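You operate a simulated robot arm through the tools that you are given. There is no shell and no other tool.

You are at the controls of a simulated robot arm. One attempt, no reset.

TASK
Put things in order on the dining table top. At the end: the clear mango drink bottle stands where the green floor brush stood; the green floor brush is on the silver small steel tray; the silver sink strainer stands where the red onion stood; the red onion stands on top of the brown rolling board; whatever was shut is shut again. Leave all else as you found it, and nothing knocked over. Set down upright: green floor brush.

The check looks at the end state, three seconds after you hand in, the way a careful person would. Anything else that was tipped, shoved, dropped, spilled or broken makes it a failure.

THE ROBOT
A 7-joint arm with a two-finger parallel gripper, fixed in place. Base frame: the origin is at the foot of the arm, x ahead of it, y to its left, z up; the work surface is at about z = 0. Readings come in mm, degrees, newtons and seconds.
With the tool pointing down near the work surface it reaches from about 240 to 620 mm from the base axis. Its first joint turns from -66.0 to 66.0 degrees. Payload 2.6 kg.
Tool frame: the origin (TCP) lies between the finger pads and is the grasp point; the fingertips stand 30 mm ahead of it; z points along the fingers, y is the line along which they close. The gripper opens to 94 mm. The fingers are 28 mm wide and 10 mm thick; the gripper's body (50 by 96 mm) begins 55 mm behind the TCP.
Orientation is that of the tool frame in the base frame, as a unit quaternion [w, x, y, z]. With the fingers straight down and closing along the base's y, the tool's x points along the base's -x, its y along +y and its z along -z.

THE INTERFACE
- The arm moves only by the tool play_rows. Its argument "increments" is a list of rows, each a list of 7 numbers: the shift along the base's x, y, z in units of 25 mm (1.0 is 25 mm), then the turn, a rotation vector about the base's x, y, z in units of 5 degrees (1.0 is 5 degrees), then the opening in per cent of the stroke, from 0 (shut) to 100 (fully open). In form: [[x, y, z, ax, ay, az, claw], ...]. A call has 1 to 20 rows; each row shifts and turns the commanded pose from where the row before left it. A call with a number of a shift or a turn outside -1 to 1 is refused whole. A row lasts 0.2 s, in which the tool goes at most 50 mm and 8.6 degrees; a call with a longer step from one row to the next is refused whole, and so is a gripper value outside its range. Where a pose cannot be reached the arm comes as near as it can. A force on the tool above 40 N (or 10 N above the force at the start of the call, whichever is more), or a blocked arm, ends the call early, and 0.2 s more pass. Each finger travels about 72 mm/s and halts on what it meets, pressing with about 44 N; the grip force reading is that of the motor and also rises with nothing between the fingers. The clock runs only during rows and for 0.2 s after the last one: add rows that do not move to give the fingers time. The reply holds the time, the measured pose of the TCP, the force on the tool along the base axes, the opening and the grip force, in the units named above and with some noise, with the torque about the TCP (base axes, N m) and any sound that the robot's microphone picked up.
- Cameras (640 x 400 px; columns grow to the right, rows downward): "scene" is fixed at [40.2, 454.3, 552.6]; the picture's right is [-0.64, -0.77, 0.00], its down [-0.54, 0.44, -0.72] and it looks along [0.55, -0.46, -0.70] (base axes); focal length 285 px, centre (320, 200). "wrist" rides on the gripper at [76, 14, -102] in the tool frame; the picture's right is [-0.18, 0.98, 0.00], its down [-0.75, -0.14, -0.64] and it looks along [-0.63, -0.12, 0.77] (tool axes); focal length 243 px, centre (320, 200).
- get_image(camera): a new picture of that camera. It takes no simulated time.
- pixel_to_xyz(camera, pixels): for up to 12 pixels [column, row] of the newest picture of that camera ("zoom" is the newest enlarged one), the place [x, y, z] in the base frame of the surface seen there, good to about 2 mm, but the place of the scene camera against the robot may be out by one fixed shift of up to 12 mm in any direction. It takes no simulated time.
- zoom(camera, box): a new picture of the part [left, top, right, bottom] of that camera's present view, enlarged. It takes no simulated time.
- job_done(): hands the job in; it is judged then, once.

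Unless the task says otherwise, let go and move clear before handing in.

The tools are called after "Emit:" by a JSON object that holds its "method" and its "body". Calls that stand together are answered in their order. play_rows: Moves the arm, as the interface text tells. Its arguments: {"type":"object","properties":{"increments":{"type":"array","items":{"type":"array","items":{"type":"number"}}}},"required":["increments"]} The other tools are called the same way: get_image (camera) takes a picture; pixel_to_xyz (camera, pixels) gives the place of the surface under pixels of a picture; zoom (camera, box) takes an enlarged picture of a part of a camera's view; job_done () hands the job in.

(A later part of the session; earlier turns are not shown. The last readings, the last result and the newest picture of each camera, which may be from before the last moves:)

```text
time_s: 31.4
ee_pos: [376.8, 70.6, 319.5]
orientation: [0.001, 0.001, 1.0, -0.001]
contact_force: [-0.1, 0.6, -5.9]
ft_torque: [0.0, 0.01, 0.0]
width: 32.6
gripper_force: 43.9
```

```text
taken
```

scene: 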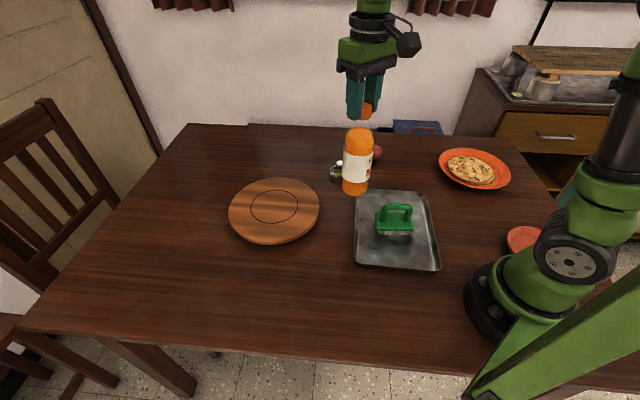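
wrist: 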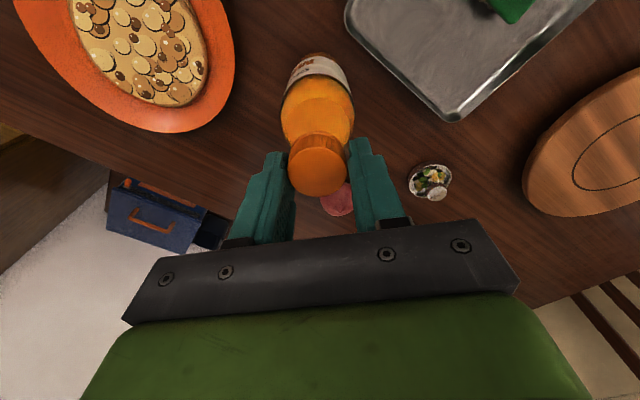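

The bottle passed clear of the brush and hangs upright at scene (357,160). I carry it the rest of the way above the brush's old place (267.6, 283.2).

Emit:
{"method": "play_rows", "body": {"increments": [[-0.2, 0.4, 0, 0, 0, 0, 0], [-0.45, 0.85, 0, 0, 0, 0, 0], [-0.45, 0.9, 0, 0, 0, 0, 0], [-0.45, 0.95, 0, 0, 0, 0, 0], [-0.45, 0.95, 0, 0, 0, 0, 0], [-0.45, 0.95, 0, 0, 0, 0, 0], [-0.45, 0.95, 0, 0, 0, 0, 0], [-0.45, 0.9, 0, 0, 0, 0, 0], [-0.45, 0.8, 0, 0, 0, 0, 0], [-0.3, 0.65, 0, 0, 0, 0, 0], [-0.154, 0.372, 0, 0, 0, 0, 0], [0, 0, 0, 0, 0, 0, 0], [0, 0, 0, 0, 0, 0, 0]]}}

Emit:
{"method": "get_image", "body": {"camera": "scene"}}

Emit:
{"method": "get_image", "body": {"camera": "wrist"}}

```text
time_s: 34.2
ee_pos: [266.9, 283.6, 319.6]
orientation: [0.0, 0.002, 1.0, 0.0]
contact_force: [-0.9, -0.5, -4.3]
ft_torque: [-0.01, 0.0, 0.0]
width: 33.0
gripper_force: 44.2
```

```text
taken
```

scene: 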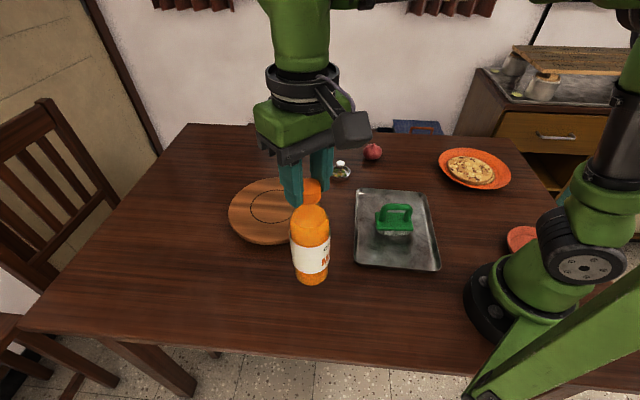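

```text
taken
```

wrist: 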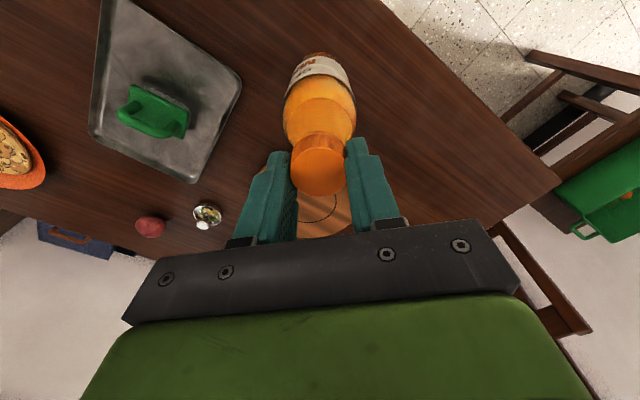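

The bottle is above its target (266.9, 283.6). I lower it to about 5 mm above the rest height, slowly at the end.

Emit:
{"method": "play_rows", "body": {"increments": [[0, 0, -0.4, 0, 0, 0, 0], [0, 0, -0.7, 0, 0, 0, 0], [0, 0, -0.8, 0, 0, 0, 0], [0, 0, -0.8, 0, 0, 0, 0], [0, 0, -0.6, 0, 0, 0, 0], [0, 0, -0.4, 0, 0, 0, 0], [0, 0, -0.2, 0, 0, 0, 0], [0, 0, -0.12, 0, 0, 0, 0], [0, 0, 0, 0, 0, 0, 0], [0, 0, 0, 0, 0, 0, 0]]}}

Emit:
{"method": "zoom", "body": {"camera": "scene", "box": [240, 180, 400, 320]}}

```text
time_s: 36.4
ee_pos: [268.0, 283.1, 217.8]
orientation: [0.0, 0.001, 1.0, 0.0]
contact_force: [-0.2, 0.5, -6.0]
ft_torque: [0.01, 0.01, 0.02]
width: 33.0
gripper_force: 43.9
```

```text
2.86 times, centred on (320, 250) of scene
```

zoom: 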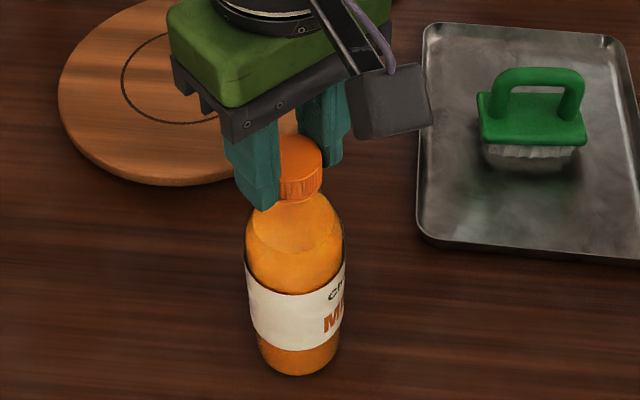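

The bottle still hangs (−6 N) with about 4 mm to go. I step down about 1 mm at a time watching the force.

Emit:
{"method": "play_rows", "body": {"increments": [[0, 0, -0.06, 0, 0, 0, 0], [0, 0, -0.06, 0, 0, 0, 0], [0, 0, 0, 0, 0, 0, 0]]}}

Emit:
{"method": "play_rows", "body": {"increments": [[0, 0, -0.03, 0, 0, 0, 0], [0, 0, 0, 0, 0, 0, 0]]}}

```text
time_s: 37.2
ee_pos: [268.0, 284.8, 214.2]
orientation: [-0.001, 0.001, 1.0, 0.0]
contact_force: [-0.8, -2.2, 0.8]
ft_torque: [-0.2, 0.16, 0.01]
width: 33.0
gripper_force: 44.3
```

```text
time_s: 37.8
ee_pos: [267.0, 283.2, 215.3]
orientation: [0.0, 0.001, 1.0, 0.001]
contact_force: [-4.7, -4.7, 16.8]
ft_torque: [-0.54, 0.78, 0.03]
width: 33.0
gripper_force: 44.1
```

The base touched down (force went from −6 N to +17 N). I back up 0.75 mm to about zero load and open the fingers gradually.

Emit:
{"method": "play_rows", "body": {"increments": [[0, 0, 0.025, 0, 0, 0, 0], [0, 0, 0, 0, 0, 0, 0], [0, 0, 0, 0, 0, 0, 38], [0, 0, 0, 0, 0, 0, 45], [0, 0, 0, 0, 0, 0, 60], [0, 0, 0, 0, 0, 0, 80], [0, 0, 0, 0, 0, 0, 80]]}}

Emit:
{"method": "zoom", "body": {"camera": "scene", "box": [240, 180, 400, 320]}}

Emit:
{"method": "get_image", "body": {"camera": "wrist"}}

```text
time_s: 39.4
ee_pos: [268.0, 283.5, 214.9]
orientation: [0.0, 0.0, 1.0, 0.001]
contact_force: [-0.1, 0.5, 0.4]
ft_torque: [0.01, 0.01, -0.01]
width: 75.1
gripper_force: 0.1
```

```text
2.86 times, centred on (320, 250) of scene
```

zoom: 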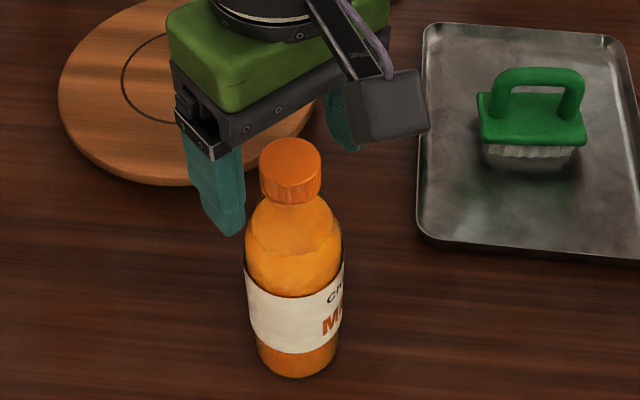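

```text
taken
```

wrist: 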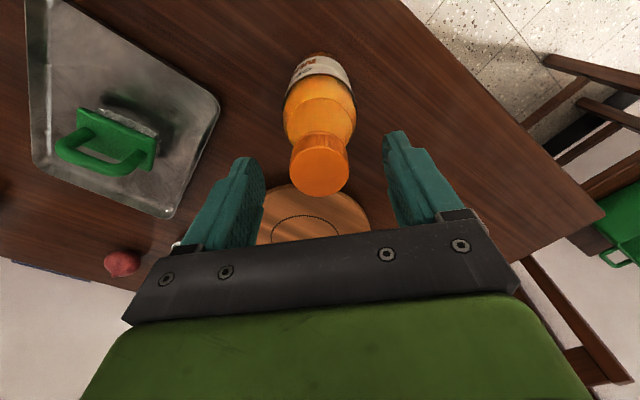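

The bottle stands free and upright. I raise the arm clear and then travel toward the onion near (508, −158).

Emit:
{"method": "play_rows", "body": {"increments": [[0, 0, 0.4, 0, 0, 0, 90], [0, 0, 0.8, 0, 0, 0, 100], [0, 0, 0.9, 0, 0, 0, 100], [0, 0, 0.9, 0, 0, 0, 100], [0, 0, 0.4, 0, 0, 0, 100], [0, 0, 0, 0, 0, 0, 100]]}}

Emit:
{"method": "play_rows", "body": {"increments": [[0.52, -0.97, 0, 0, 0, 0, 100], [0.52, -0.97, 0, 0, 0, 0, 100], [0.52, -0.97, 0, 0, 0, 0, 100], [0.52, -0.97, 0, 0, 0, 0, 100], [0.52, -0.97, 0, 0, 0, 0, 100], [0.52, -0.97, 0, 0, 0, 0, 100], [0.52, -0.97, 0, 0, 0, 0, 100], [0.52, -0.97, 0, 0, 0, 0, 100], [0.52, -0.97, -0.6, 0, 0, 0, 100], [0.52, -0.97, -0.6, 0, 0, 0, 100], [0.52, -0.97, -0.6, 0, 0, 0, 100], [0.52, -0.97, -0.6, 0, 0, 0, 100], [0.52, -0.97, -0.6, 0, 0, 0, 100], [0.52, -0.97, -0.6, 0, 0, 0, 100], [0.52, -0.97, -0.6, 0, 0, 0, 100], [0.52, -0.97, -0.6, 0, 0, 0, 100], [0.52, -0.97, -0.6, 0, 0, 0, 100], [0.52, -0.97, 0, 0, 0, 0, 100], [0, 0, 0, 0, 0, 0, 100]]}}

Emit:
{"method": "get_image", "body": {"camera": "wrist"}}

Emit:
{"method": "get_image", "body": {"camera": "scene"}}

```text
time_s: 40.8
ee_pos: [269.3, 285.9, 299.2]
orientation: [0.0, 0.0, 1.0, 0.0]
contact_force: [0.0, -0.2, -0.8]
ft_torque: [0.04, 0.03, 0.01]
width: 94.0
gripper_force: 0.0
```

```text
time_s: 44.8
ee_pos: [500.7, -149.9, 166.8]
orientation: [0.0, 0.001, 1.0, 0.0]
contact_force: [-0.1, 0.3, 0.5]
ft_torque: [0.06, 0.02, 0.01]
width: 93.7
gripper_force: 0.0
```

```text
taken
```

wrist: 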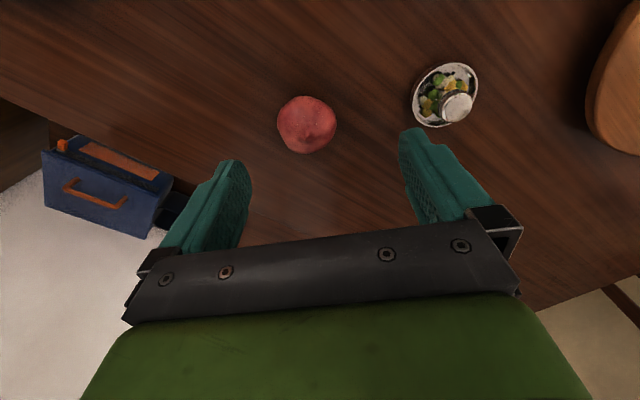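

```text
taken
```

scene: 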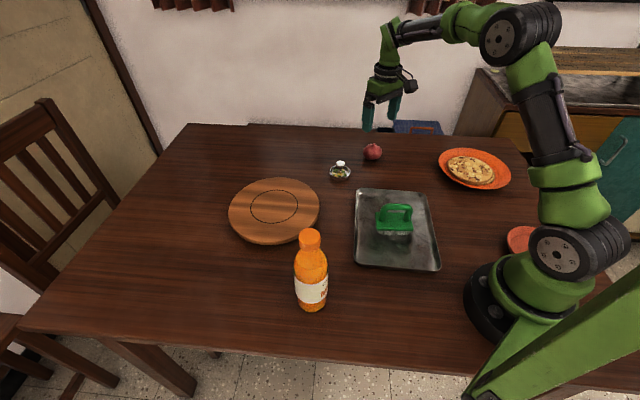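

The onion is at wrist (307,125) and the strainer at (445,95). I zoom and measure both.

Emit:
{"method": "zoom", "body": {"camera": "wrist", "box": [250, 75, 370, 175]}}

Emit:
{"method": "pixel_to_xyz", "body": {"camera": "wrist", "pixels": [[279, 125], [335, 124], [307, 97], [307, 151], [307, 125], [287, 105], [327, 105], [327, 144], [288, 143], [316, 135], [300, 92], [260, 120]]}}

Emit:
{"method": "pixel_to_xyz", "body": {"camera": "wrist", "pixels": [[455, 107], [445, 108], [468, 108], [456, 95], [414, 98], [475, 75], [440, 125], [450, 64], [474, 92], [420, 120], [430, 72], [440, 100]]}}

```text
4.00 times, centred on (310, 125) of wrist
```

zoom: 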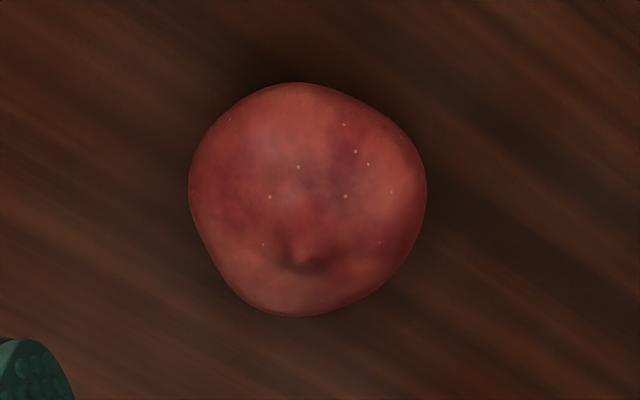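

```text
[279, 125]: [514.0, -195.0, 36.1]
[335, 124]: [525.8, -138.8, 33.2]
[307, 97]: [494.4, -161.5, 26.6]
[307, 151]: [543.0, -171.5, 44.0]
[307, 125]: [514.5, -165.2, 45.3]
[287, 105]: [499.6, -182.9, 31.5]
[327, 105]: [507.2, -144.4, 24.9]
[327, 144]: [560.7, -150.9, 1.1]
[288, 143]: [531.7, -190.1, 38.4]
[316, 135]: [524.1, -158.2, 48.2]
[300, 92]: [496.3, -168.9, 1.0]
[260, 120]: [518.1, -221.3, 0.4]
```

```text
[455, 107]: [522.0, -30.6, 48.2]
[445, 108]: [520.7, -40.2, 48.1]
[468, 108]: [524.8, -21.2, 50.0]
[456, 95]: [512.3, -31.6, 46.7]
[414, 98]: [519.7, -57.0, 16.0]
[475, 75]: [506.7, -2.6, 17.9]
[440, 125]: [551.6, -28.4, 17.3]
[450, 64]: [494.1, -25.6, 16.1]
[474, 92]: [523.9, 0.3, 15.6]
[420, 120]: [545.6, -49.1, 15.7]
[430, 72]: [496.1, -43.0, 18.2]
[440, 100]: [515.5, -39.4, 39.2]
```

Onion silhouettes give a centre near (518, −166), about 55 mm across and 50 mm high; the strainer's rim centres near (522, −29). I align over the onion and descend to z≈90 to refine.

Emit:
{"method": "play_rows", "body": {"increments": [[0.33, -0.25, -0.4, 0, 0, 0, 100], [0.33, -0.26, -0.6, 0, 0, 0, 100], [0, 0, -0.7, 0, 0, 0, 100], [0, 0, -0.7, 0, 0, 0, 100], [0, 0, -0.6, 0, 0, 0, 100], [0, 0, 0, 0, 0, 0, 100], [0, 0, 0, 0, 0, 0, 100]]}}

Emit:
{"method": "get_image", "body": {"camera": "wrist"}}

Emit:
{"method": "zoom", "body": {"camera": "scene", "box": [310, 90, 430, 200]}}

```text
time_s: 46.4
ee_pos: [516.6, -164.4, 89.9]
orientation: [0.0, 0.001, 1.0, 0.0]
contact_force: [0.6, 0.4, -0.4]
ft_torque: [0.0, -0.01, 0.0]
width: 94.1
gripper_force: 0.1
```

```text
taken
```

wrist: 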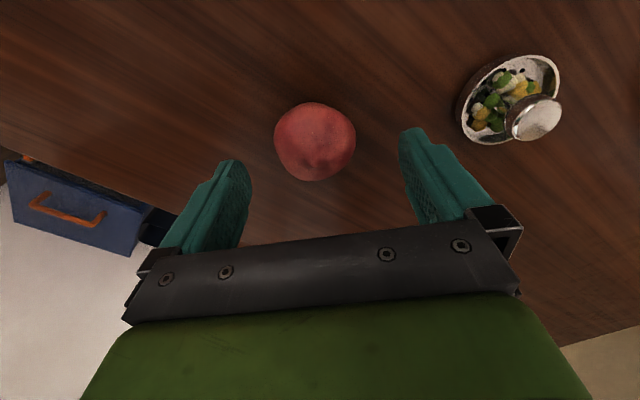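

```text
3.64 times, centred on (370, 145) of scene
```

zoom: 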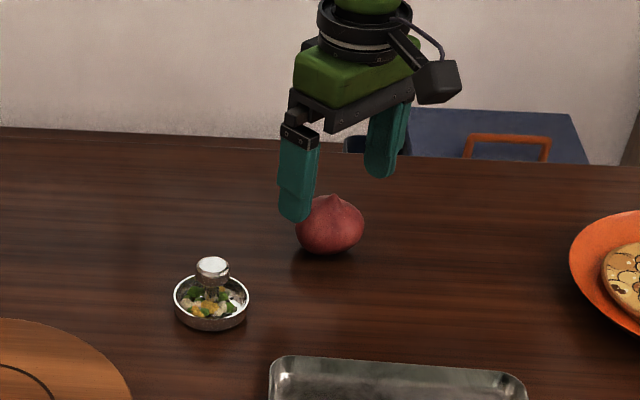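

Emit:
{"method": "pixel_to_xyz", "body": {"camera": "wrist", "pixels": [[276, 140], [354, 142], [315, 104], [315, 179], [315, 140], [285, 118], [343, 117], [345, 165], [285, 165], [320, 165], [300, 106], [330, 105]]}}

Emit:
{"method": "zoom", "body": {"camera": "wrist", "box": [190, 80, 430, 230]}}

```text
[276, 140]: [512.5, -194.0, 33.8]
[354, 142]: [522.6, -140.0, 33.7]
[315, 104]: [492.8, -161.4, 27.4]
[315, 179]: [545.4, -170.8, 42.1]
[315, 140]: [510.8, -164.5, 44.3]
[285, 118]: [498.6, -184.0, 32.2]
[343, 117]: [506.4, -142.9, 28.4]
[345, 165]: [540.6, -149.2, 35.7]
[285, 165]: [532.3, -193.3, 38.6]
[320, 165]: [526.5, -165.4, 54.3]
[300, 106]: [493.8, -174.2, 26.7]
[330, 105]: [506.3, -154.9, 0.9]
```

```text
2.67 times, centred on (310, 155) of wrist
```

zoom: 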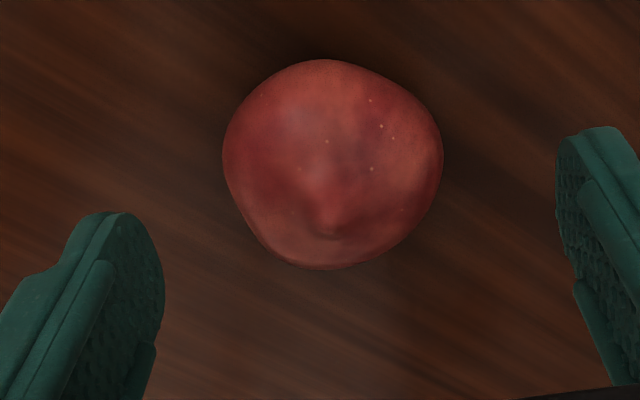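

The onion spans y −194…−140 and x 493…545, so its centre is about (519, −167), well under the TCP. I descend to z≈36 and close in stages.

Emit:
{"method": "play_rows", "body": {"increments": [[0.03, -0.04, -0.6, 0, 0, 0, 100], [0, 0, -0.7, 0, 0, 0, 100], [0, 0, -0.6, 0, 0, 0, 100], [0, 0, -0.32, 0, 0, 0, 100], [0, 0, 0, 0, 0, 0, 100], [0, 0, 0, 0, 0, 0, 75], [0, 0, 0, 0, 0, 0, 66], [0, 0, 0, 0, 0, 0, 64]]}}

Emit:
{"method": "get_image", "body": {"camera": "wrist"}}

Emit:
{"method": "zoom", "body": {"camera": "scene", "box": [310, 90, 430, 200]}}

```text
time_s: 48.2
ee_pos: [518.1, -163.6, 35.6]
orientation: [0.0, 0.001, 1.0, 0.0]
contact_force: [0.9, 0.6, 0.6]
ft_torque: [-0.01, -0.01, -0.04]
width: 60.6
gripper_force: 0.0
```

```text
taken
```

wrist: 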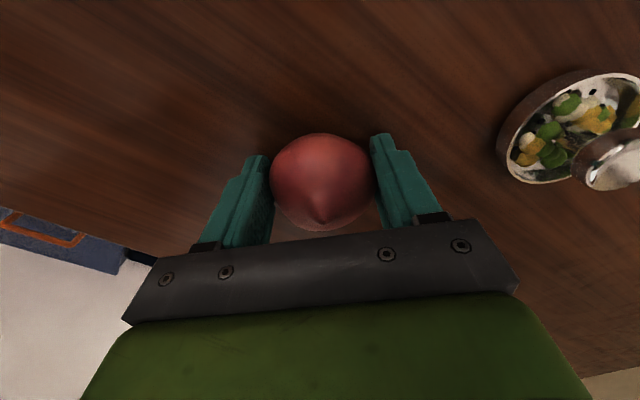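

```text
3.64 times, centred on (370, 145) of scene
```

zoom: 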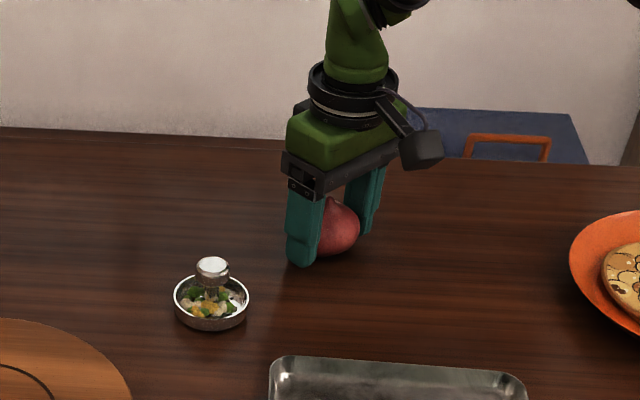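

The onion sits centred between the fingers (272 and 372 px, onion at 322). I close fully and lift slightly.

Emit:
{"method": "play_rows", "body": {"increments": [[0, 0, 0, 0, 0, 0, 58], [0, 0, 0, 0, 0, 0, 54], [0, 0, 0, 0, 0, 0, 0], [0, 0, 0, 0, 0, 0, 0], [0, 0, 0, 0, 0, 0, 0]]}}

Emit:
{"method": "get_image", "body": {"camera": "wrist"}}

```text
time_s: 49.4
ee_pos: [518.4, -163.9, 34.6]
orientation: [-0.001, 0.0, 1.0, 0.0]
contact_force: [-0.1, -1.0, 0.1]
ft_torque: [-0.02, -0.01, 0.01]
width: 58.5
gripper_force: 43.9
```

```text
taken
```

wrist: 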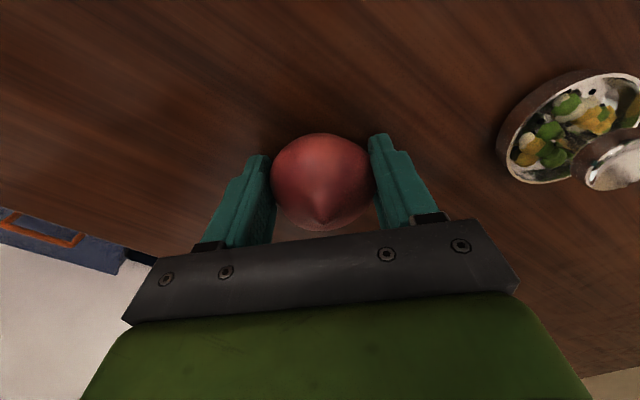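

Firm grip at 58.5 mm, onion undisturbed. I lift to z≈136 and check that it stays upright.

Emit:
{"method": "play_rows", "body": {"increments": [[0, 0, 0.2, 0, 0, 0, 0], [0, 0, 0.4, 0, 0, 0, 0], [0, 0, 0.7, 0, 0, 0, 0], [0, 0, 0.9, 0, 0, 0, 0], [0, 0, 0.9, 0, 0, 0, 0], [0, 0, 0.6, 0, 0, 0, 0], [0, 0, 0.3, 0, 0, 0, 0], [0, 0, 0, 0, 0, 0, 0]]}}

Emit:
{"method": "get_image", "body": {"camera": "wrist"}}

Emit:
{"method": "zoom", "body": {"camera": "scene", "box": [310, 70, 430, 200]}}

```text
time_s: 51.2
ee_pos: [517.7, -164.6, 133.6]
orientation: [0.0, 0.001, 1.0, 0.0]
contact_force: [-0.1, -0.5, -1.4]
ft_torque: [0.05, 0.0, 0.02]
width: 58.5
gripper_force: 44.2
```

```text
taken
```

wrist: 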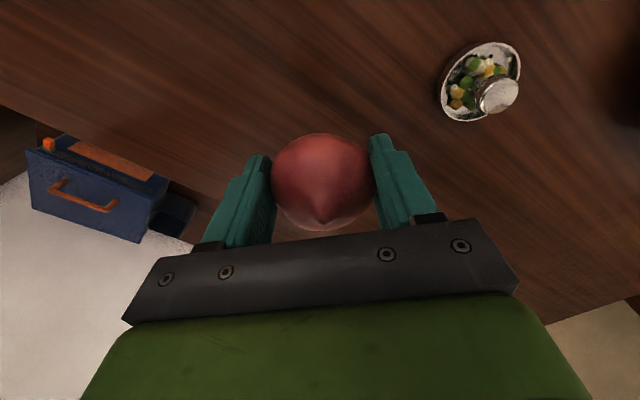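

```text
3.08 times, centred on (370, 135) of scene
```

zoom: 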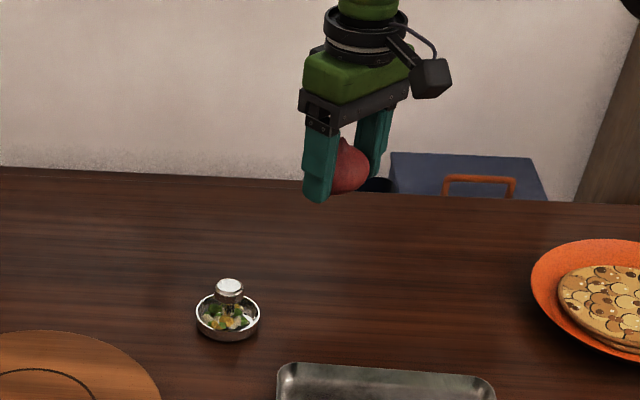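

The onion is held upright well clear of the strainer. I carry it over to the rolling board around (504, 208).

Emit:
{"method": "play_rows", "body": {"increments": [[-0.04, 0.4, 0, 0, 0, 0, 0], [-0.04, 0.85, 0, 0, 0, 0, 0], [-0.04, 0.95, 0, 0, 0, 0, 0], [-0.04, 0.95, 0, 0, 0, 0, 0], [-0.04, 0.95, 0, 0, 0, 0, 0], [-0.04, 0.95, 0, 0, 0, 0, 0], [-0.04, 0.95, 0, 0, 0, 0, 0], [-0.04, 0.95, 0, 0, 0, 0, 0], [-0.04, 0.95, 0, 0, 0, 0, 0], [-0.04, 0.95, 0, 0, 0, 0, 0], [-0.04, 0.95, 0, 0, 0, 0, 0], [-0.04, 0.95, 0, 0, 0, 0, 0], [-0.04, 0.95, 0, 0, 0, 0, 0], [-0.04, 0.95, 0, 0, 0, 0, 0], [-0.04, 0.9, 0, 0, 0, 0, 0], [0, 0.7, 0, 0, 0, 0, 0], [0, 0.5, 0, 0, 0, 0, 0], [0, 0.25, 0, 0, 0, 0, 0], [0, 0, 0, 0, 0, 0, 0]]}}

Emit:
{"method": "get_image", "body": {"camera": "wrist"}}

Emit:
{"method": "get_image", "body": {"camera": "scene"}}

```text
time_s: 55.2
ee_pos: [502.3, 211.4, 133.1]
orientation: [0.001, 0.001, 1.0, 0.0]
contact_force: [0.2, 0.9, -1.1]
ft_torque: [0.02, -0.02, -0.01]
width: 58.2
gripper_force: 44.0
```

```text
taken
```

wrist: 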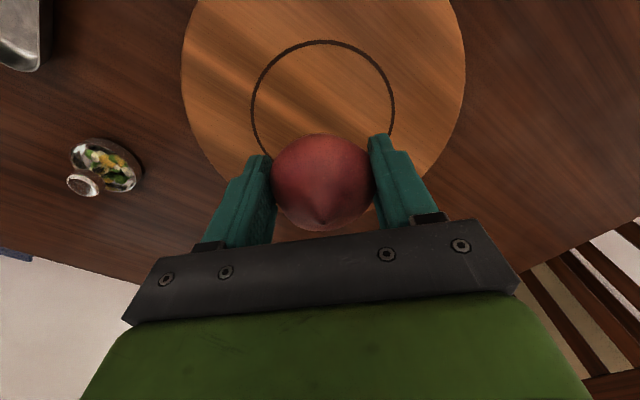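

```text
taken
```

scene: 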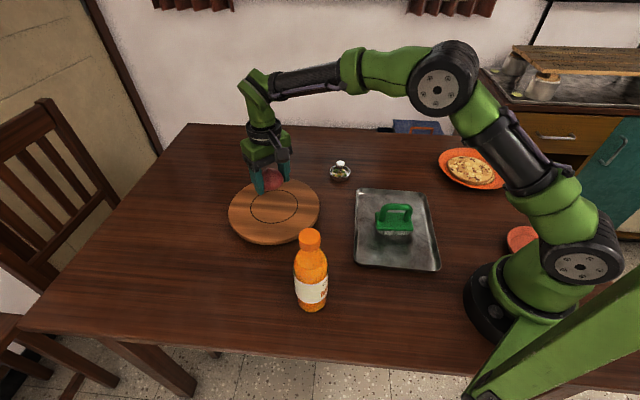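

The onion is above the board, with the ring's left/right edges at (252,100) and (395,105) in the wrist view. I measure the ring and board edges to place the onion in the middle.

Emit:
{"method": "pixel_to_xyz", "body": {"camera": "wrist", "pixels": [[252, 105], [395, 108], [323, 42], [184, 80], [464, 75], [275, 65], [375, 65], [262, 145], [386, 140], [450, 140], [210, 160], [323, 100]]}}

Emit:
{"method": "pixel_to_xyz", "body": {"camera": "scene", "pixels": [[250, 207], [299, 206], [275, 222], [262, 219], [290, 219], [252, 200], [297, 198], [230, 212], [319, 205], [275, 243]]}}

```text
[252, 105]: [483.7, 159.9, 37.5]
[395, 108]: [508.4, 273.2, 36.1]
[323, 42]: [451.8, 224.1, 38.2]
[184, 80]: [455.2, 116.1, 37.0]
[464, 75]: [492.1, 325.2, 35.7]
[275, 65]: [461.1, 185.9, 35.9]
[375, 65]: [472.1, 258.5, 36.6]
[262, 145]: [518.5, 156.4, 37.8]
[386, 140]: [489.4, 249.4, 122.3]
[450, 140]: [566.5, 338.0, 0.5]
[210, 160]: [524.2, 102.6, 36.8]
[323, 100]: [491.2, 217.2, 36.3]
```

```text
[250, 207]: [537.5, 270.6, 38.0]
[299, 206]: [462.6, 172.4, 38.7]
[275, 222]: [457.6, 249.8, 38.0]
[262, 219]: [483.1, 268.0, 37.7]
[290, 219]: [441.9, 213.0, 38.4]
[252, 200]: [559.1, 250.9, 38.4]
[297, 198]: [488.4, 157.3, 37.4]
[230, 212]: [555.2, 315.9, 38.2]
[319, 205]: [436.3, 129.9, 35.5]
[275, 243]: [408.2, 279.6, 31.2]
```

The ring fits a circle centred at about (511, 213), radius 60, board top z≈36.5. I shift 8 mm outward to centre and lower the onion to just above the board.

Emit:
{"method": "play_rows", "body": {"increments": [[0.16, 0.04, 0, 0, 0, 0, 0], [0.16, 0.04, 0, 0, 0, 0, 0], [0, 0, -0.5, 0, 0, 0, 0], [0, 0, -0.7, 0, 0, 0, 0], [0, 0, -0.6, 0, 0, 0, 0], [0, 0, -0.3, 0, 0, 0, 0], [0, 0, -0.12, 0, 0, 0, 0], [0, 0, 0, 0, 0, 0, 0], [0, 0, 0, 0, 0, 0, 0]]}}

Emit:
{"method": "zoom", "body": {"camera": "scene", "box": [210, 120, 350, 250]}}

```text
time_s: 57.2
ee_pos: [511.3, 210.9, 79.1]
orientation: [-0.001, 0.001, 1.0, -0.001]
contact_force: [0.3, -0.2, -1.8]
ft_torque: [-0.01, 0.02, -0.02]
width: 58.1
gripper_force: 43.7
```

```text
3.08 times, centred on (280, 185) of scene
```

zoom: 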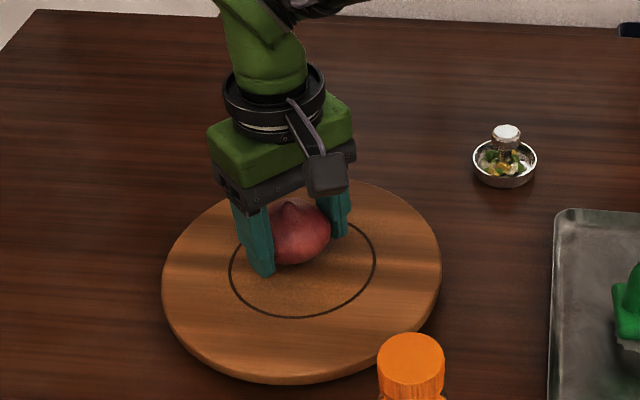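

Still hanging (−1.8 N) at z≈79, about 7 mm above contact. I lower 5 mm, then in 1 mm steps.

Emit:
{"method": "play_rows", "body": {"increments": [[0, 0, -0.1, 0, 0, 0, 0], [0, 0, -0.1, 0, 0, 0, 0], [0, 0, 0, 0, 0, 0, 0]]}}

Emit:
{"method": "play_rows", "body": {"increments": [[0, 0, -0.05, 0, 0, 0, 0], [0, 0, 0, 0, 0, 0, 0]]}}

```text
time_s: 58.0
ee_pos: [510.5, 212.8, 73.4]
orientation: [0.001, 0.002, 1.0, 0.0]
contact_force: [-0.1, -0.3, -1.4]
ft_torque: [0.0, 0.0, -0.01]
width: 58.1
gripper_force: 44.2
```

```text
time_s: 58.6
ee_pos: [511.7, 212.5, 72.3]
orientation: [0.0, 0.001, 1.0, 0.0]
contact_force: [0.6, 0.3, -2.1]
ft_torque: [-0.01, -0.01, -0.03]
width: 58.4
gripper_force: 44.0
```

Emit:
{"method": "play_rows", "body": {"increments": [[0, 0, -0.04, 0, 0, 0, 0], [0, 0, 0, 0, 0, 0, 0]]}}

```text
time_s: 59.2
ee_pos: [510.8, 211.6, 72.1]
orientation: [0.0, 0.001, 1.0, 0.0]
contact_force: [-0.4, 0.3, -0.8]
ft_torque: [0.04, 0.01, 0.01]
width: 58.0
gripper_force: 44.0
```

The weight is dropping from the reading (−0.8 N), so contact is close. One more small step.

Emit:
{"method": "play_rows", "body": {"increments": [[0, 0, -0.03, 0, 0, 0, 0], [0, 0, 0, 0, 0, 0, 0]]}}

```text
time_s: 59.8
ee_pos: [512.2, 212.2, 72.1]
orientation: [0.0, 0.001, 1.0, 0.0]
contact_force: [-0.2, -0.3, 0.3]
ft_torque: [-0.02, 0.03, -0.03]
width: 58.0
gripper_force: 43.7
```

The force is about zero, so the onion rests on the board. I open the fingers gently in small steps.

Emit:
{"method": "play_rows", "body": {"increments": [[0, 0, 0, 0, 0, 0, 63], [0, 0, 0, 0, 0, 0, 66], [0, 0, 0, 0, 0, 0, 70], [0, 0, 0, 0, 0, 0, 80], [0, 0, 0, 0, 0, 0, 95], [0, 0, 0, 0, 0, 0, 100]]}}

Emit:
{"method": "get_image", "body": {"camera": "wrist"}}

Emit:
{"method": "zoom", "body": {"camera": "scene", "box": [210, 120, 350, 250]}}

```text
time_s: 61.2
ee_pos: [511.8, 213.7, 71.4]
orientation: [0.0, 0.001, 1.0, -0.001]
contact_force: [0.3, -0.6, 0.0]
ft_torque: [0.02, -0.01, 0.0]
width: 94.0
gripper_force: 0.1
```

```text
taken
```

wrist: 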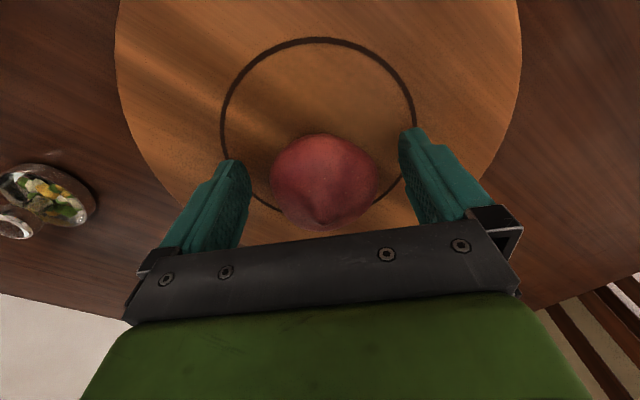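

```text
3.08 times, centred on (280, 185) of scene
```

zoom: 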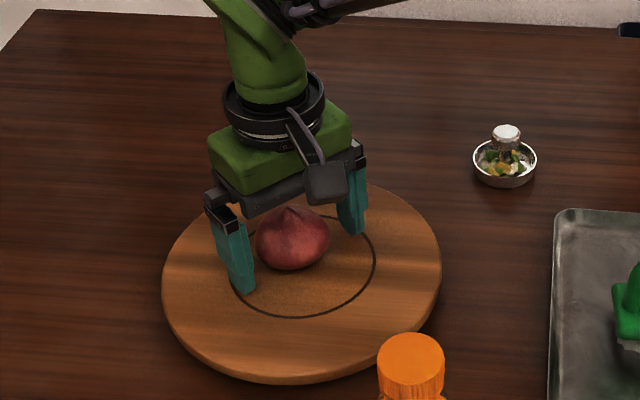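

The onion stands on the board and the fingers are clear. I rise straight up and move over to the strainer.

Emit:
{"method": "play_rows", "body": {"increments": [[0, 0, 0.4, 0, 0, 0, 100], [0, 0, 0.8, 0, 0, 0, 100], [0, 0, 0.9, 0, 0, 0, 100], [0, 0, 0.9, 0, 0, 0, 100], [0.04, -0.8, 0, 0, 0, 0, 100], [0.04, -0.97, 0, 0, 0, 0, 100], [0.04, -0.97, 0, 0, 0, 0, 100], [0.04, -0.97, 0, 0, 0, 0, 100], [0.04, -0.97, 0, 0, 0, 0, 100], [0.04, -0.97, 0, 0, 0, 0, 100], [0.04, -0.97, 0, 0, 0, 0, 100], [0.04, -0.97, 0, 0, 0, 0, 100], [0.04, -0.97, 0, 0, 0, 0, 100], [0.04, -0.97, 0, 0, 0, 0, 100], [0, -0.15, 0, 0, 0, 0, 100], [0, 0, 0, 0, 0, 0, 100]]}}

Emit:
{"method": "get_image", "body": {"camera": "wrist"}}

Emit:
{"method": "get_image", "body": {"camera": "scene"}}

```text
time_s: 64.6
ee_pos: [522.9, -31.0, 146.4]
orientation: [-0.001, 0.001, 1.0, 0.0]
contact_force: [-0.8, -0.2, -0.7]
ft_torque: [0.0, 0.03, -0.01]
width: 93.8
gripper_force: 0.0
```

```text
taken
```

wrist: 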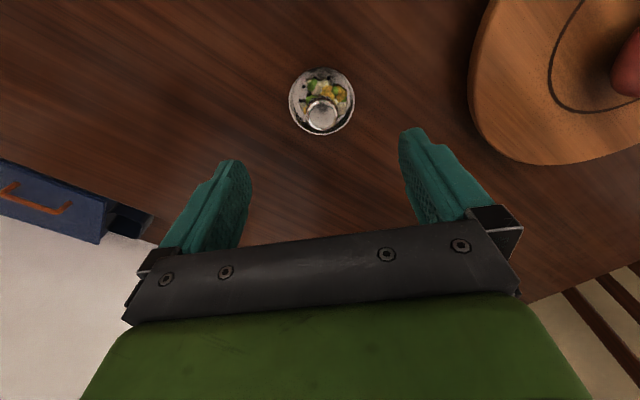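

```text
taken
```

scene: 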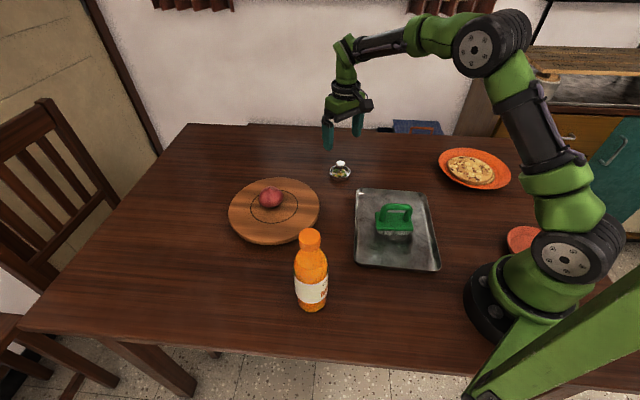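

The strainer is straight ahead at wrist (322,102), its knob at (322,116). I zoom and measure knob and rim.

Emit:
{"method": "zoom", "body": {"camera": "wrist", "box": [272, 55, 372, 155]}}

Emit:
{"method": "pixel_to_xyz", "body": {"camera": "zoom", "pixels": [[200, 245], [152, 245], [245, 245], [200, 200], [200, 285], [70, 190], [325, 190], [195, 55], [200, 315], [110, 90], [280, 90], [230, 150]]}}

Emit:
{"method": "zoom", "body": {"camera": "scene", "box": [315, 150, 365, 190]}}

```text
4.00 times, centred on (322, 105) of wrist
```

zoom: 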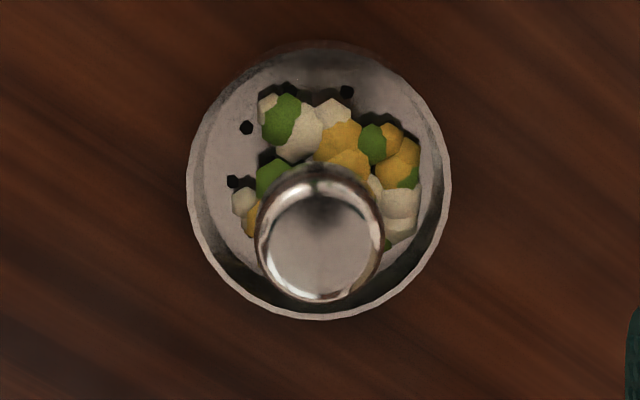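

```text
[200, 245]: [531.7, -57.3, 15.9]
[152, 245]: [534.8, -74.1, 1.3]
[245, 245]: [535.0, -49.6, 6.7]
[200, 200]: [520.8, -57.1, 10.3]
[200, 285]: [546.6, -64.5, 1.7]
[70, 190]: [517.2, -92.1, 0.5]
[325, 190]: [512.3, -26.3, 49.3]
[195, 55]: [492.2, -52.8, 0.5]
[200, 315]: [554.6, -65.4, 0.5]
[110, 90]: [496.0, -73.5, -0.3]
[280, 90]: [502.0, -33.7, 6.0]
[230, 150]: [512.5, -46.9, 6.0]
```

```text
10.00 times, centred on (340, 170) of scene
```

zoom: 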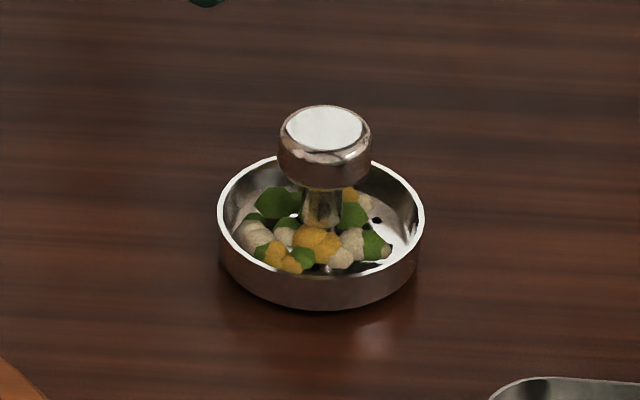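

The strainer is a small cup (rim z≈16) with a mushroom knob on a stem in the middle. I measure knob and rim edges again in wrist pixels.

Emit:
{"method": "pixel_to_xyz", "body": {"camera": "wrist", "pixels": [[322, 114], [308, 114], [336, 114], [321, 105], [321, 127], [290, 102], [353.5, 102], [322, 134.5], [319, 67.5], [322, 95], [345, 78], [298, 80]]}}

Emit:
{"method": "pixel_to_xyz", "body": {"camera": "zoom", "pixels": [[325, 125], [325, 155], [325, 180], [282, 150], [368, 150], [322, 205], [222, 215], [420, 215], [320, 275], [320, 300], [325, 240], [360, 240]]}}

```text
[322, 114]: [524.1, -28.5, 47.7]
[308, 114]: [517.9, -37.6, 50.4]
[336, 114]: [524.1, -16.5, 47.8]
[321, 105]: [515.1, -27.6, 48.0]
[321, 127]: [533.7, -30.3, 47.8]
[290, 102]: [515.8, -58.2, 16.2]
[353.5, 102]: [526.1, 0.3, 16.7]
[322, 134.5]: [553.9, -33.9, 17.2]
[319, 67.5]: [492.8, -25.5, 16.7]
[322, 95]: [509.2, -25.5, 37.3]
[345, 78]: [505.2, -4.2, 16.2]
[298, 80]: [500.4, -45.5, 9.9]
```

```text
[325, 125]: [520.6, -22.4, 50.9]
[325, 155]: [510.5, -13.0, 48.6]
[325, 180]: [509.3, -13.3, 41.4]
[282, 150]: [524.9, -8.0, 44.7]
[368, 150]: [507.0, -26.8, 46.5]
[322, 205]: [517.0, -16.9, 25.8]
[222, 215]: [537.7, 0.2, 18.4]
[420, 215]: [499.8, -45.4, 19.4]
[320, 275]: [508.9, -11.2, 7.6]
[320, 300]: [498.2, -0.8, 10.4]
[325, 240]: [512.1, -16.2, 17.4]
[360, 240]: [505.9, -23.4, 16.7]
```

Knob spans y −39…−15 and x ≈ 510…536, centre (523, −28.5), z 35–49, so gripping the knob at TCP z≈54 keeps the fingertips above rim and scraps. I descend to z≈85 to check alignment.

Emit:
{"method": "play_rows", "body": {"increments": [[0, 0.06, -0.5, 0, 0, 0, 100], [0, 0, -0.7, 0, 0, 0, 100], [0, 0, -0.7, 0, 0, 0, 90], [0, 0, -0.6, 0, 0, 0, 80], [0, 0, 0, 0, 0, 0, 70], [0, 0, 0, 0, 0, 0, 70]]}}

Emit:
{"method": "get_image", "body": {"camera": "wrist"}}

Emit:
{"method": "zoom", "body": {"camera": "scene", "box": [300, 110, 380, 190]}}

```text
time_s: 66.0
ee_pos: [520.9, -29.5, 83.5]
orientation: [0.0, 0.001, 1.0, 0.001]
contact_force: [-0.6, 0.4, 0.0]
ft_torque: [-0.02, 0.0, -0.04]
width: 65.9
gripper_force: 0.0
```

```text
taken
```

wrist: 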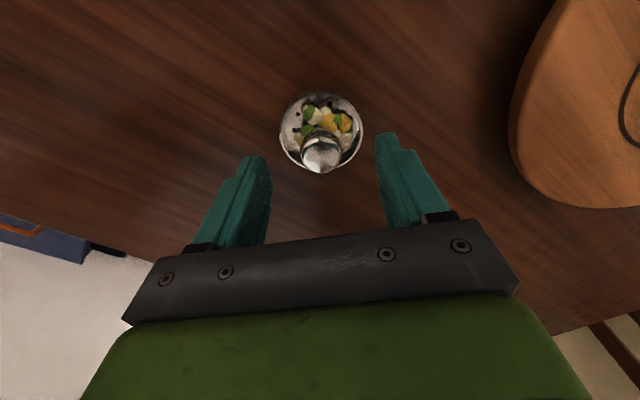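

```text
5.00 times, centred on (340, 150) of scene
```

zoom: 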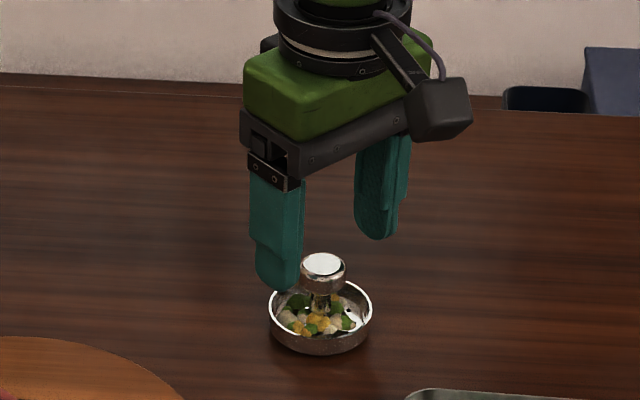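

The knob is centred at column 321 between the fingers. I descend another 30 mm with the fingers at 60 % and look again before closing.

Emit:
{"method": "play_rows", "body": {"increments": [[0.04, 0, -0.5, 0, 0, 0, 65], [0.02, 0, -0.4, 0, 0, 0, 60], [0, 0, -0.3, 0, 0, 0, 60], [0, 0, 0, 0, 0, 0, 55], [0, 0, 0, 0, 0, 0, 50]]}}

Emit:
{"method": "get_image", "body": {"camera": "wrist"}}

Emit:
{"method": "zoom", "body": {"camera": "scene", "box": [300, 110, 380, 190]}}

Emit:
{"method": "pixel_to_xyz", "body": {"camera": "wrist", "pixels": [[321, 185], [305, 180], [338, 180], [321, 170], [321, 195], [321, 160]]}}

```text
time_s: 67.2
ee_pos: [522.7, -26.6, 51.9]
orientation: [0.0, 0.002, 1.0, 0.0]
contact_force: [-0.9, 0.3, 0.3]
ft_torque: [-0.02, 0.01, -0.02]
width: 46.7
gripper_force: 0.2
```

```text
taken
```

wrist: 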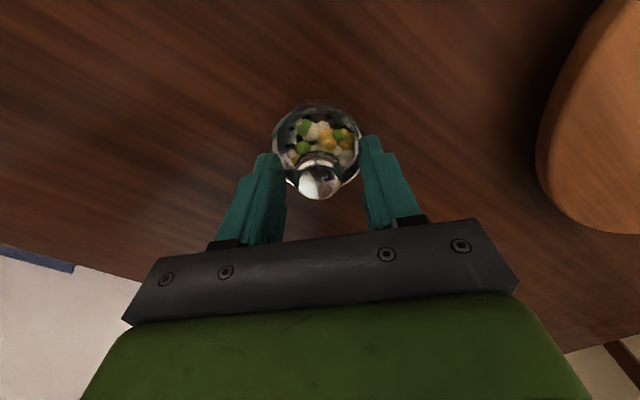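

```text
5.00 times, centred on (340, 150) of scene
```

zoom: 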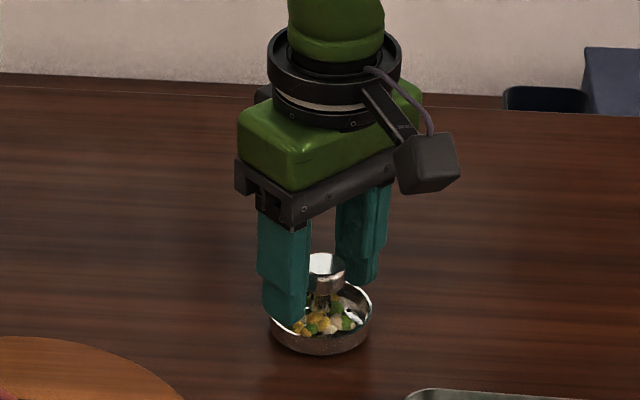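

```text
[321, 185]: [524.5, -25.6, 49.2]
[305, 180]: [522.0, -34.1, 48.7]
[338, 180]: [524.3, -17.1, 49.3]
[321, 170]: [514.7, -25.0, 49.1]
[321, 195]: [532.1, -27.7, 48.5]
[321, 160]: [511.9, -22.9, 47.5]
```

The knob sits centred between the fingers, which are above the rim. I raise 2 mm for margin and close gently on the knob.

Emit:
{"method": "play_rows", "body": {"increments": [[0, 0, 0.08, 0, 0, 0, 45], [0, 0, 0, 0, 0, 0, 38], [0, 0, 0, 0, 0, 0, 33], [0, 0, 0, 0, 0, 0, 30], [0, 0, 0, 0, 0, 0, 28], [0, 0, 0, 0, 0, 0, 25], [0, 0, 0, 0, 0, 0, 0], [0, 0, 0, 0, 0, 0, 0], [0, 0, 0, 0, 0, 0, 0]]}}

Emit:
{"method": "get_image", "body": {"camera": "wrist"}}

Emit:
{"method": "zoom", "body": {"camera": "scene", "box": [300, 110, 380, 190]}}

```text
time_s: 69.2
ee_pos: [525.1, -27.6, 56.7]
orientation: [0.0, 0.001, 1.0, 0.0]
contact_force: [0.4, 0.4, 2.0]
ft_torque: [-0.08, -0.02, -0.01]
width: 25.8
gripper_force: 44.0
```

```text
taken
```

wrist: 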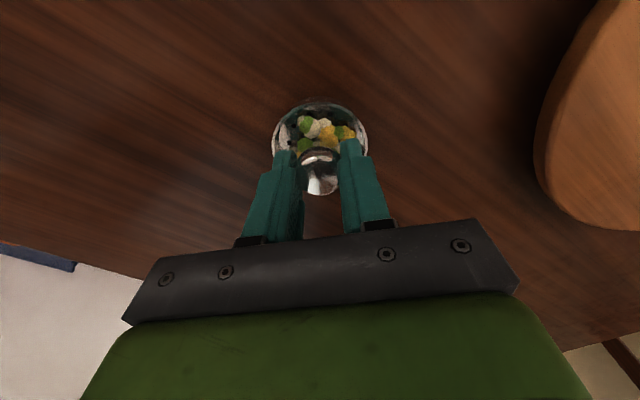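

```text
5.00 times, centred on (340, 150) of scene
```

zoom: 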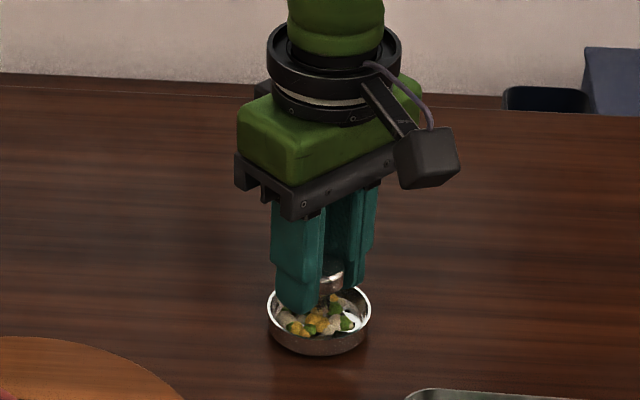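

The knob is gripped at 25.8 mm and the cup hasn't shifted. I lift slowly by about 40 mm and check it hangs level with its scraps.

Emit:
{"method": "play_rows", "body": {"increments": [[0, 0, 0.1, 0, 0, 0, 0], [0, 0, 0.2, 0, 0, 0, 0], [0, 0, 0.3, 0, 0, 0, 0], [0, 0, 0.4, 0, 0, 0, 0], [0, 0, 0.35, 0, 0, 0, 0], [0, 0, 0.25, 0, 0, 0, 0], [0, 0, 0, 0, 0, 0, 0]]}}

Emit:
{"method": "get_image", "body": {"camera": "wrist"}}

Emit:
{"method": "zoom", "body": {"camera": "scene", "box": [300, 110, 380, 190]}}

```text
time_s: 70.8
ee_pos: [524.0, -25.7, 97.1]
orientation: [0.0, 0.0, 1.0, 0.0]
contact_force: [0.7, 0.3, -0.7]
ft_torque: [-0.04, 0.02, 0.0]
width: 25.8
gripper_force: 43.6
```

```text
taken
```

wrist: 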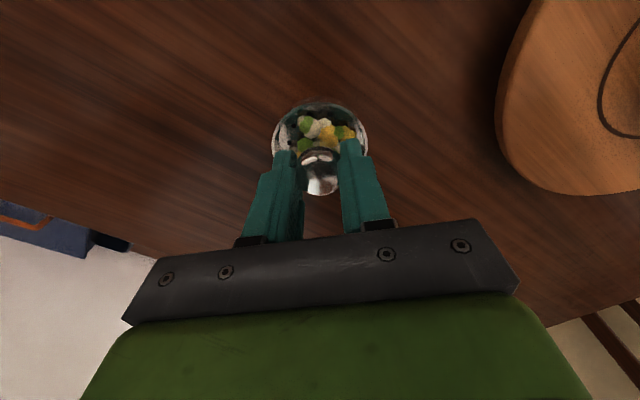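

```text
5.00 times, centred on (340, 150) of scene
```

zoom: 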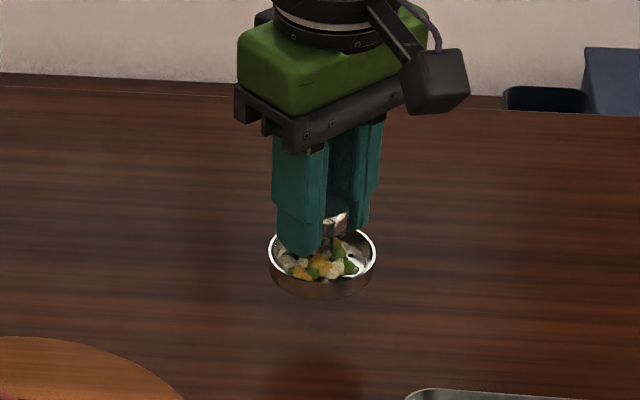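

The strainer hangs level with its scraps in place. I move it smoothly by (−4.5, −137) mm to the onion's old place.

Emit:
{"method": "play_rows", "body": {"increments": [[-0.0164, -0.2, 0, 0, 0, 0, 0], [-0.0164, -0.4, 0, 0, 0, 0, 0], [-0.0164, -0.6, 0, 0, 0, 0, 0], [-0.0164, -0.7, 0, 0, 0, 0, 0], [-0.0164, -0.7, 0, 0, 0, 0, 0], [-0.0164, -0.7, 0, 0, 0, 0, 0], [-0.0164, -0.7, 0, 0, 0, 0, 0], [-0.0164, -0.6, 0, 0, 0, 0, 0], [-0.0164, -0.45, 0, 0, 0, 0, 0], [-0.0164, -0.28, 0, 0, 0, 0, 0], [-0.0164, -0.15, 0, 0, 0, 0, 0], [0, 0, 0, 0, 0, 0, 0], [0, 0, 0, 0, 0, 0, 0]]}}

Emit:
{"method": "get_image", "body": {"camera": "wrist"}}

Emit:
{"method": "zoom", "body": {"camera": "scene", "box": [310, 90, 430, 200]}}

```text
time_s: 73.6
ee_pos: [518.2, -164.0, 96.6]
orientation: [0.0, 0.001, 1.0, -0.001]
contact_force: [0.3, 0.0, -1.4]
ft_torque: [-0.04, 0.02, 0.0]
width: 25.8
gripper_force: 44.4
```

```text
taken
```

wrist: 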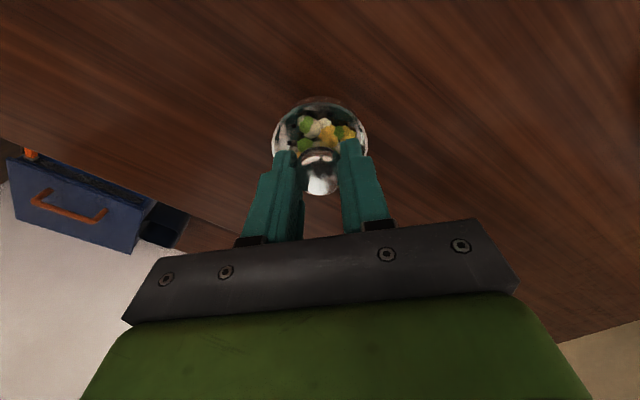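

```text
3.64 times, centred on (370, 145) of scene
```

zoom: 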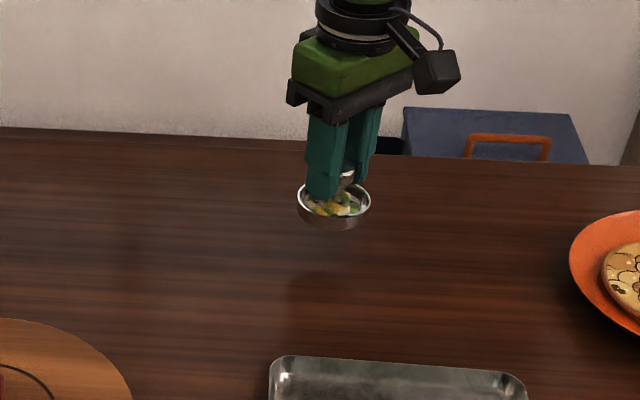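

The strainer is above the onion's old spot (518, −164). I lower it 36 mm, then go by small steps.

Emit:
{"method": "play_rows", "body": {"increments": [[0, -0.03, -0.2, 0, 0, 0, 0], [0, -0.02, -0.35, 0, 0, 0, 0], [0, 0, -0.4, 0, 0, 0, 0], [0, 0, -0.3, 0, 0, 0, 0], [0, 0, -0.15, 0, 0, 0, 0], [0, 0, -0.06, 0, 0, 0, 0], [0, 0, 0, 0, 0, 0, 0], [0, 0, 0, 0, 0, 0, 0]]}}

Emit:
{"method": "play_rows", "body": {"increments": [[0, 0, -0.04, 0, 0, 0, 0], [0, 0, -0.04, 0, 0, 0, 0], [0, 0, 0, 0, 0, 0, 0]]}}

```text
time_s: 75.4
ee_pos: [518.4, -165.7, 59.4]
orientation: [-0.001, 0.001, 1.0, 0.0]
contact_force: [-0.4, -0.3, -0.1]
ft_torque: [0.01, -0.01, 0.01]
width: 25.8
gripper_force: 43.9
```

```text
time_s: 76.2
ee_pos: [518.4, -166.8, 55.3]
orientation: [0.001, 0.001, 1.0, 0.0]
contact_force: [0.5, 0.5, -0.4]
ft_torque: [-0.01, -0.03, -0.03]
width: 25.6
gripper_force: 43.7
```

About 1.5 mm remains to the rest height and there's no contact yet. I continue with sub-millimetre steps.

Emit:
{"method": "play_rows", "body": {"increments": [[0, 0, -0.03, 0, 0, 0, 0], [0, 0, 0, 0, 0, 0, 0]]}}

Emit:
{"method": "play_rows", "body": {"increments": [[0, 0, -0.03, 0, 0, 0, 0], [0, 0, 0, 0, 0, 0, 0]]}}

Emit:
{"method": "zoom", "body": {"camera": "scene", "box": [340, 110, 420, 180]}}

```text
time_s: 76.8
ee_pos: [518.6, -165.9, 57.2]
orientation: [0.001, 0.001, 1.0, 0.0]
contact_force: [0.5, 1.0, -0.8]
ft_torque: [-0.01, -0.04, -0.03]
width: 26.1
gripper_force: 43.8
```

```text
time_s: 77.4
ee_pos: [519.1, -165.8, 56.2]
orientation: [0.0, 0.0, 1.0, 0.0]
contact_force: [-0.6, 0.3, -0.2]
ft_torque: [0.0, -0.01, 0.0]
width: 26.0
gripper_force: 44.0
```

```text
5.71 times, centred on (380, 145) of scene
```

zoom: 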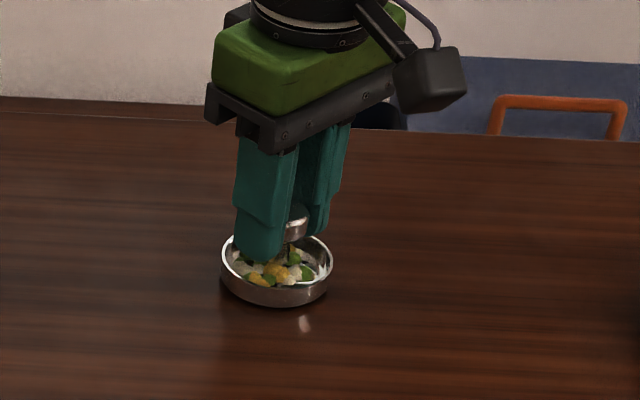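

Close to the table but the force doesn't show contact yet. Two more small steps.

Emit:
{"method": "play_rows", "body": {"increments": [[0, 0, -0.03, 0, 0, 0, 0], [0, 0, 0, 0, 0, 0, 0]]}}

```text
time_s: 78.0
ee_pos: [520.6, -165.8, 55.8]
orientation: [0.0, 0.001, 1.0, 0.001]
contact_force: [-1.7, -1.1, 3.8]
ft_torque: [0.0, 0.1, -0.02]
width: 26.0
gripper_force: 44.1
```

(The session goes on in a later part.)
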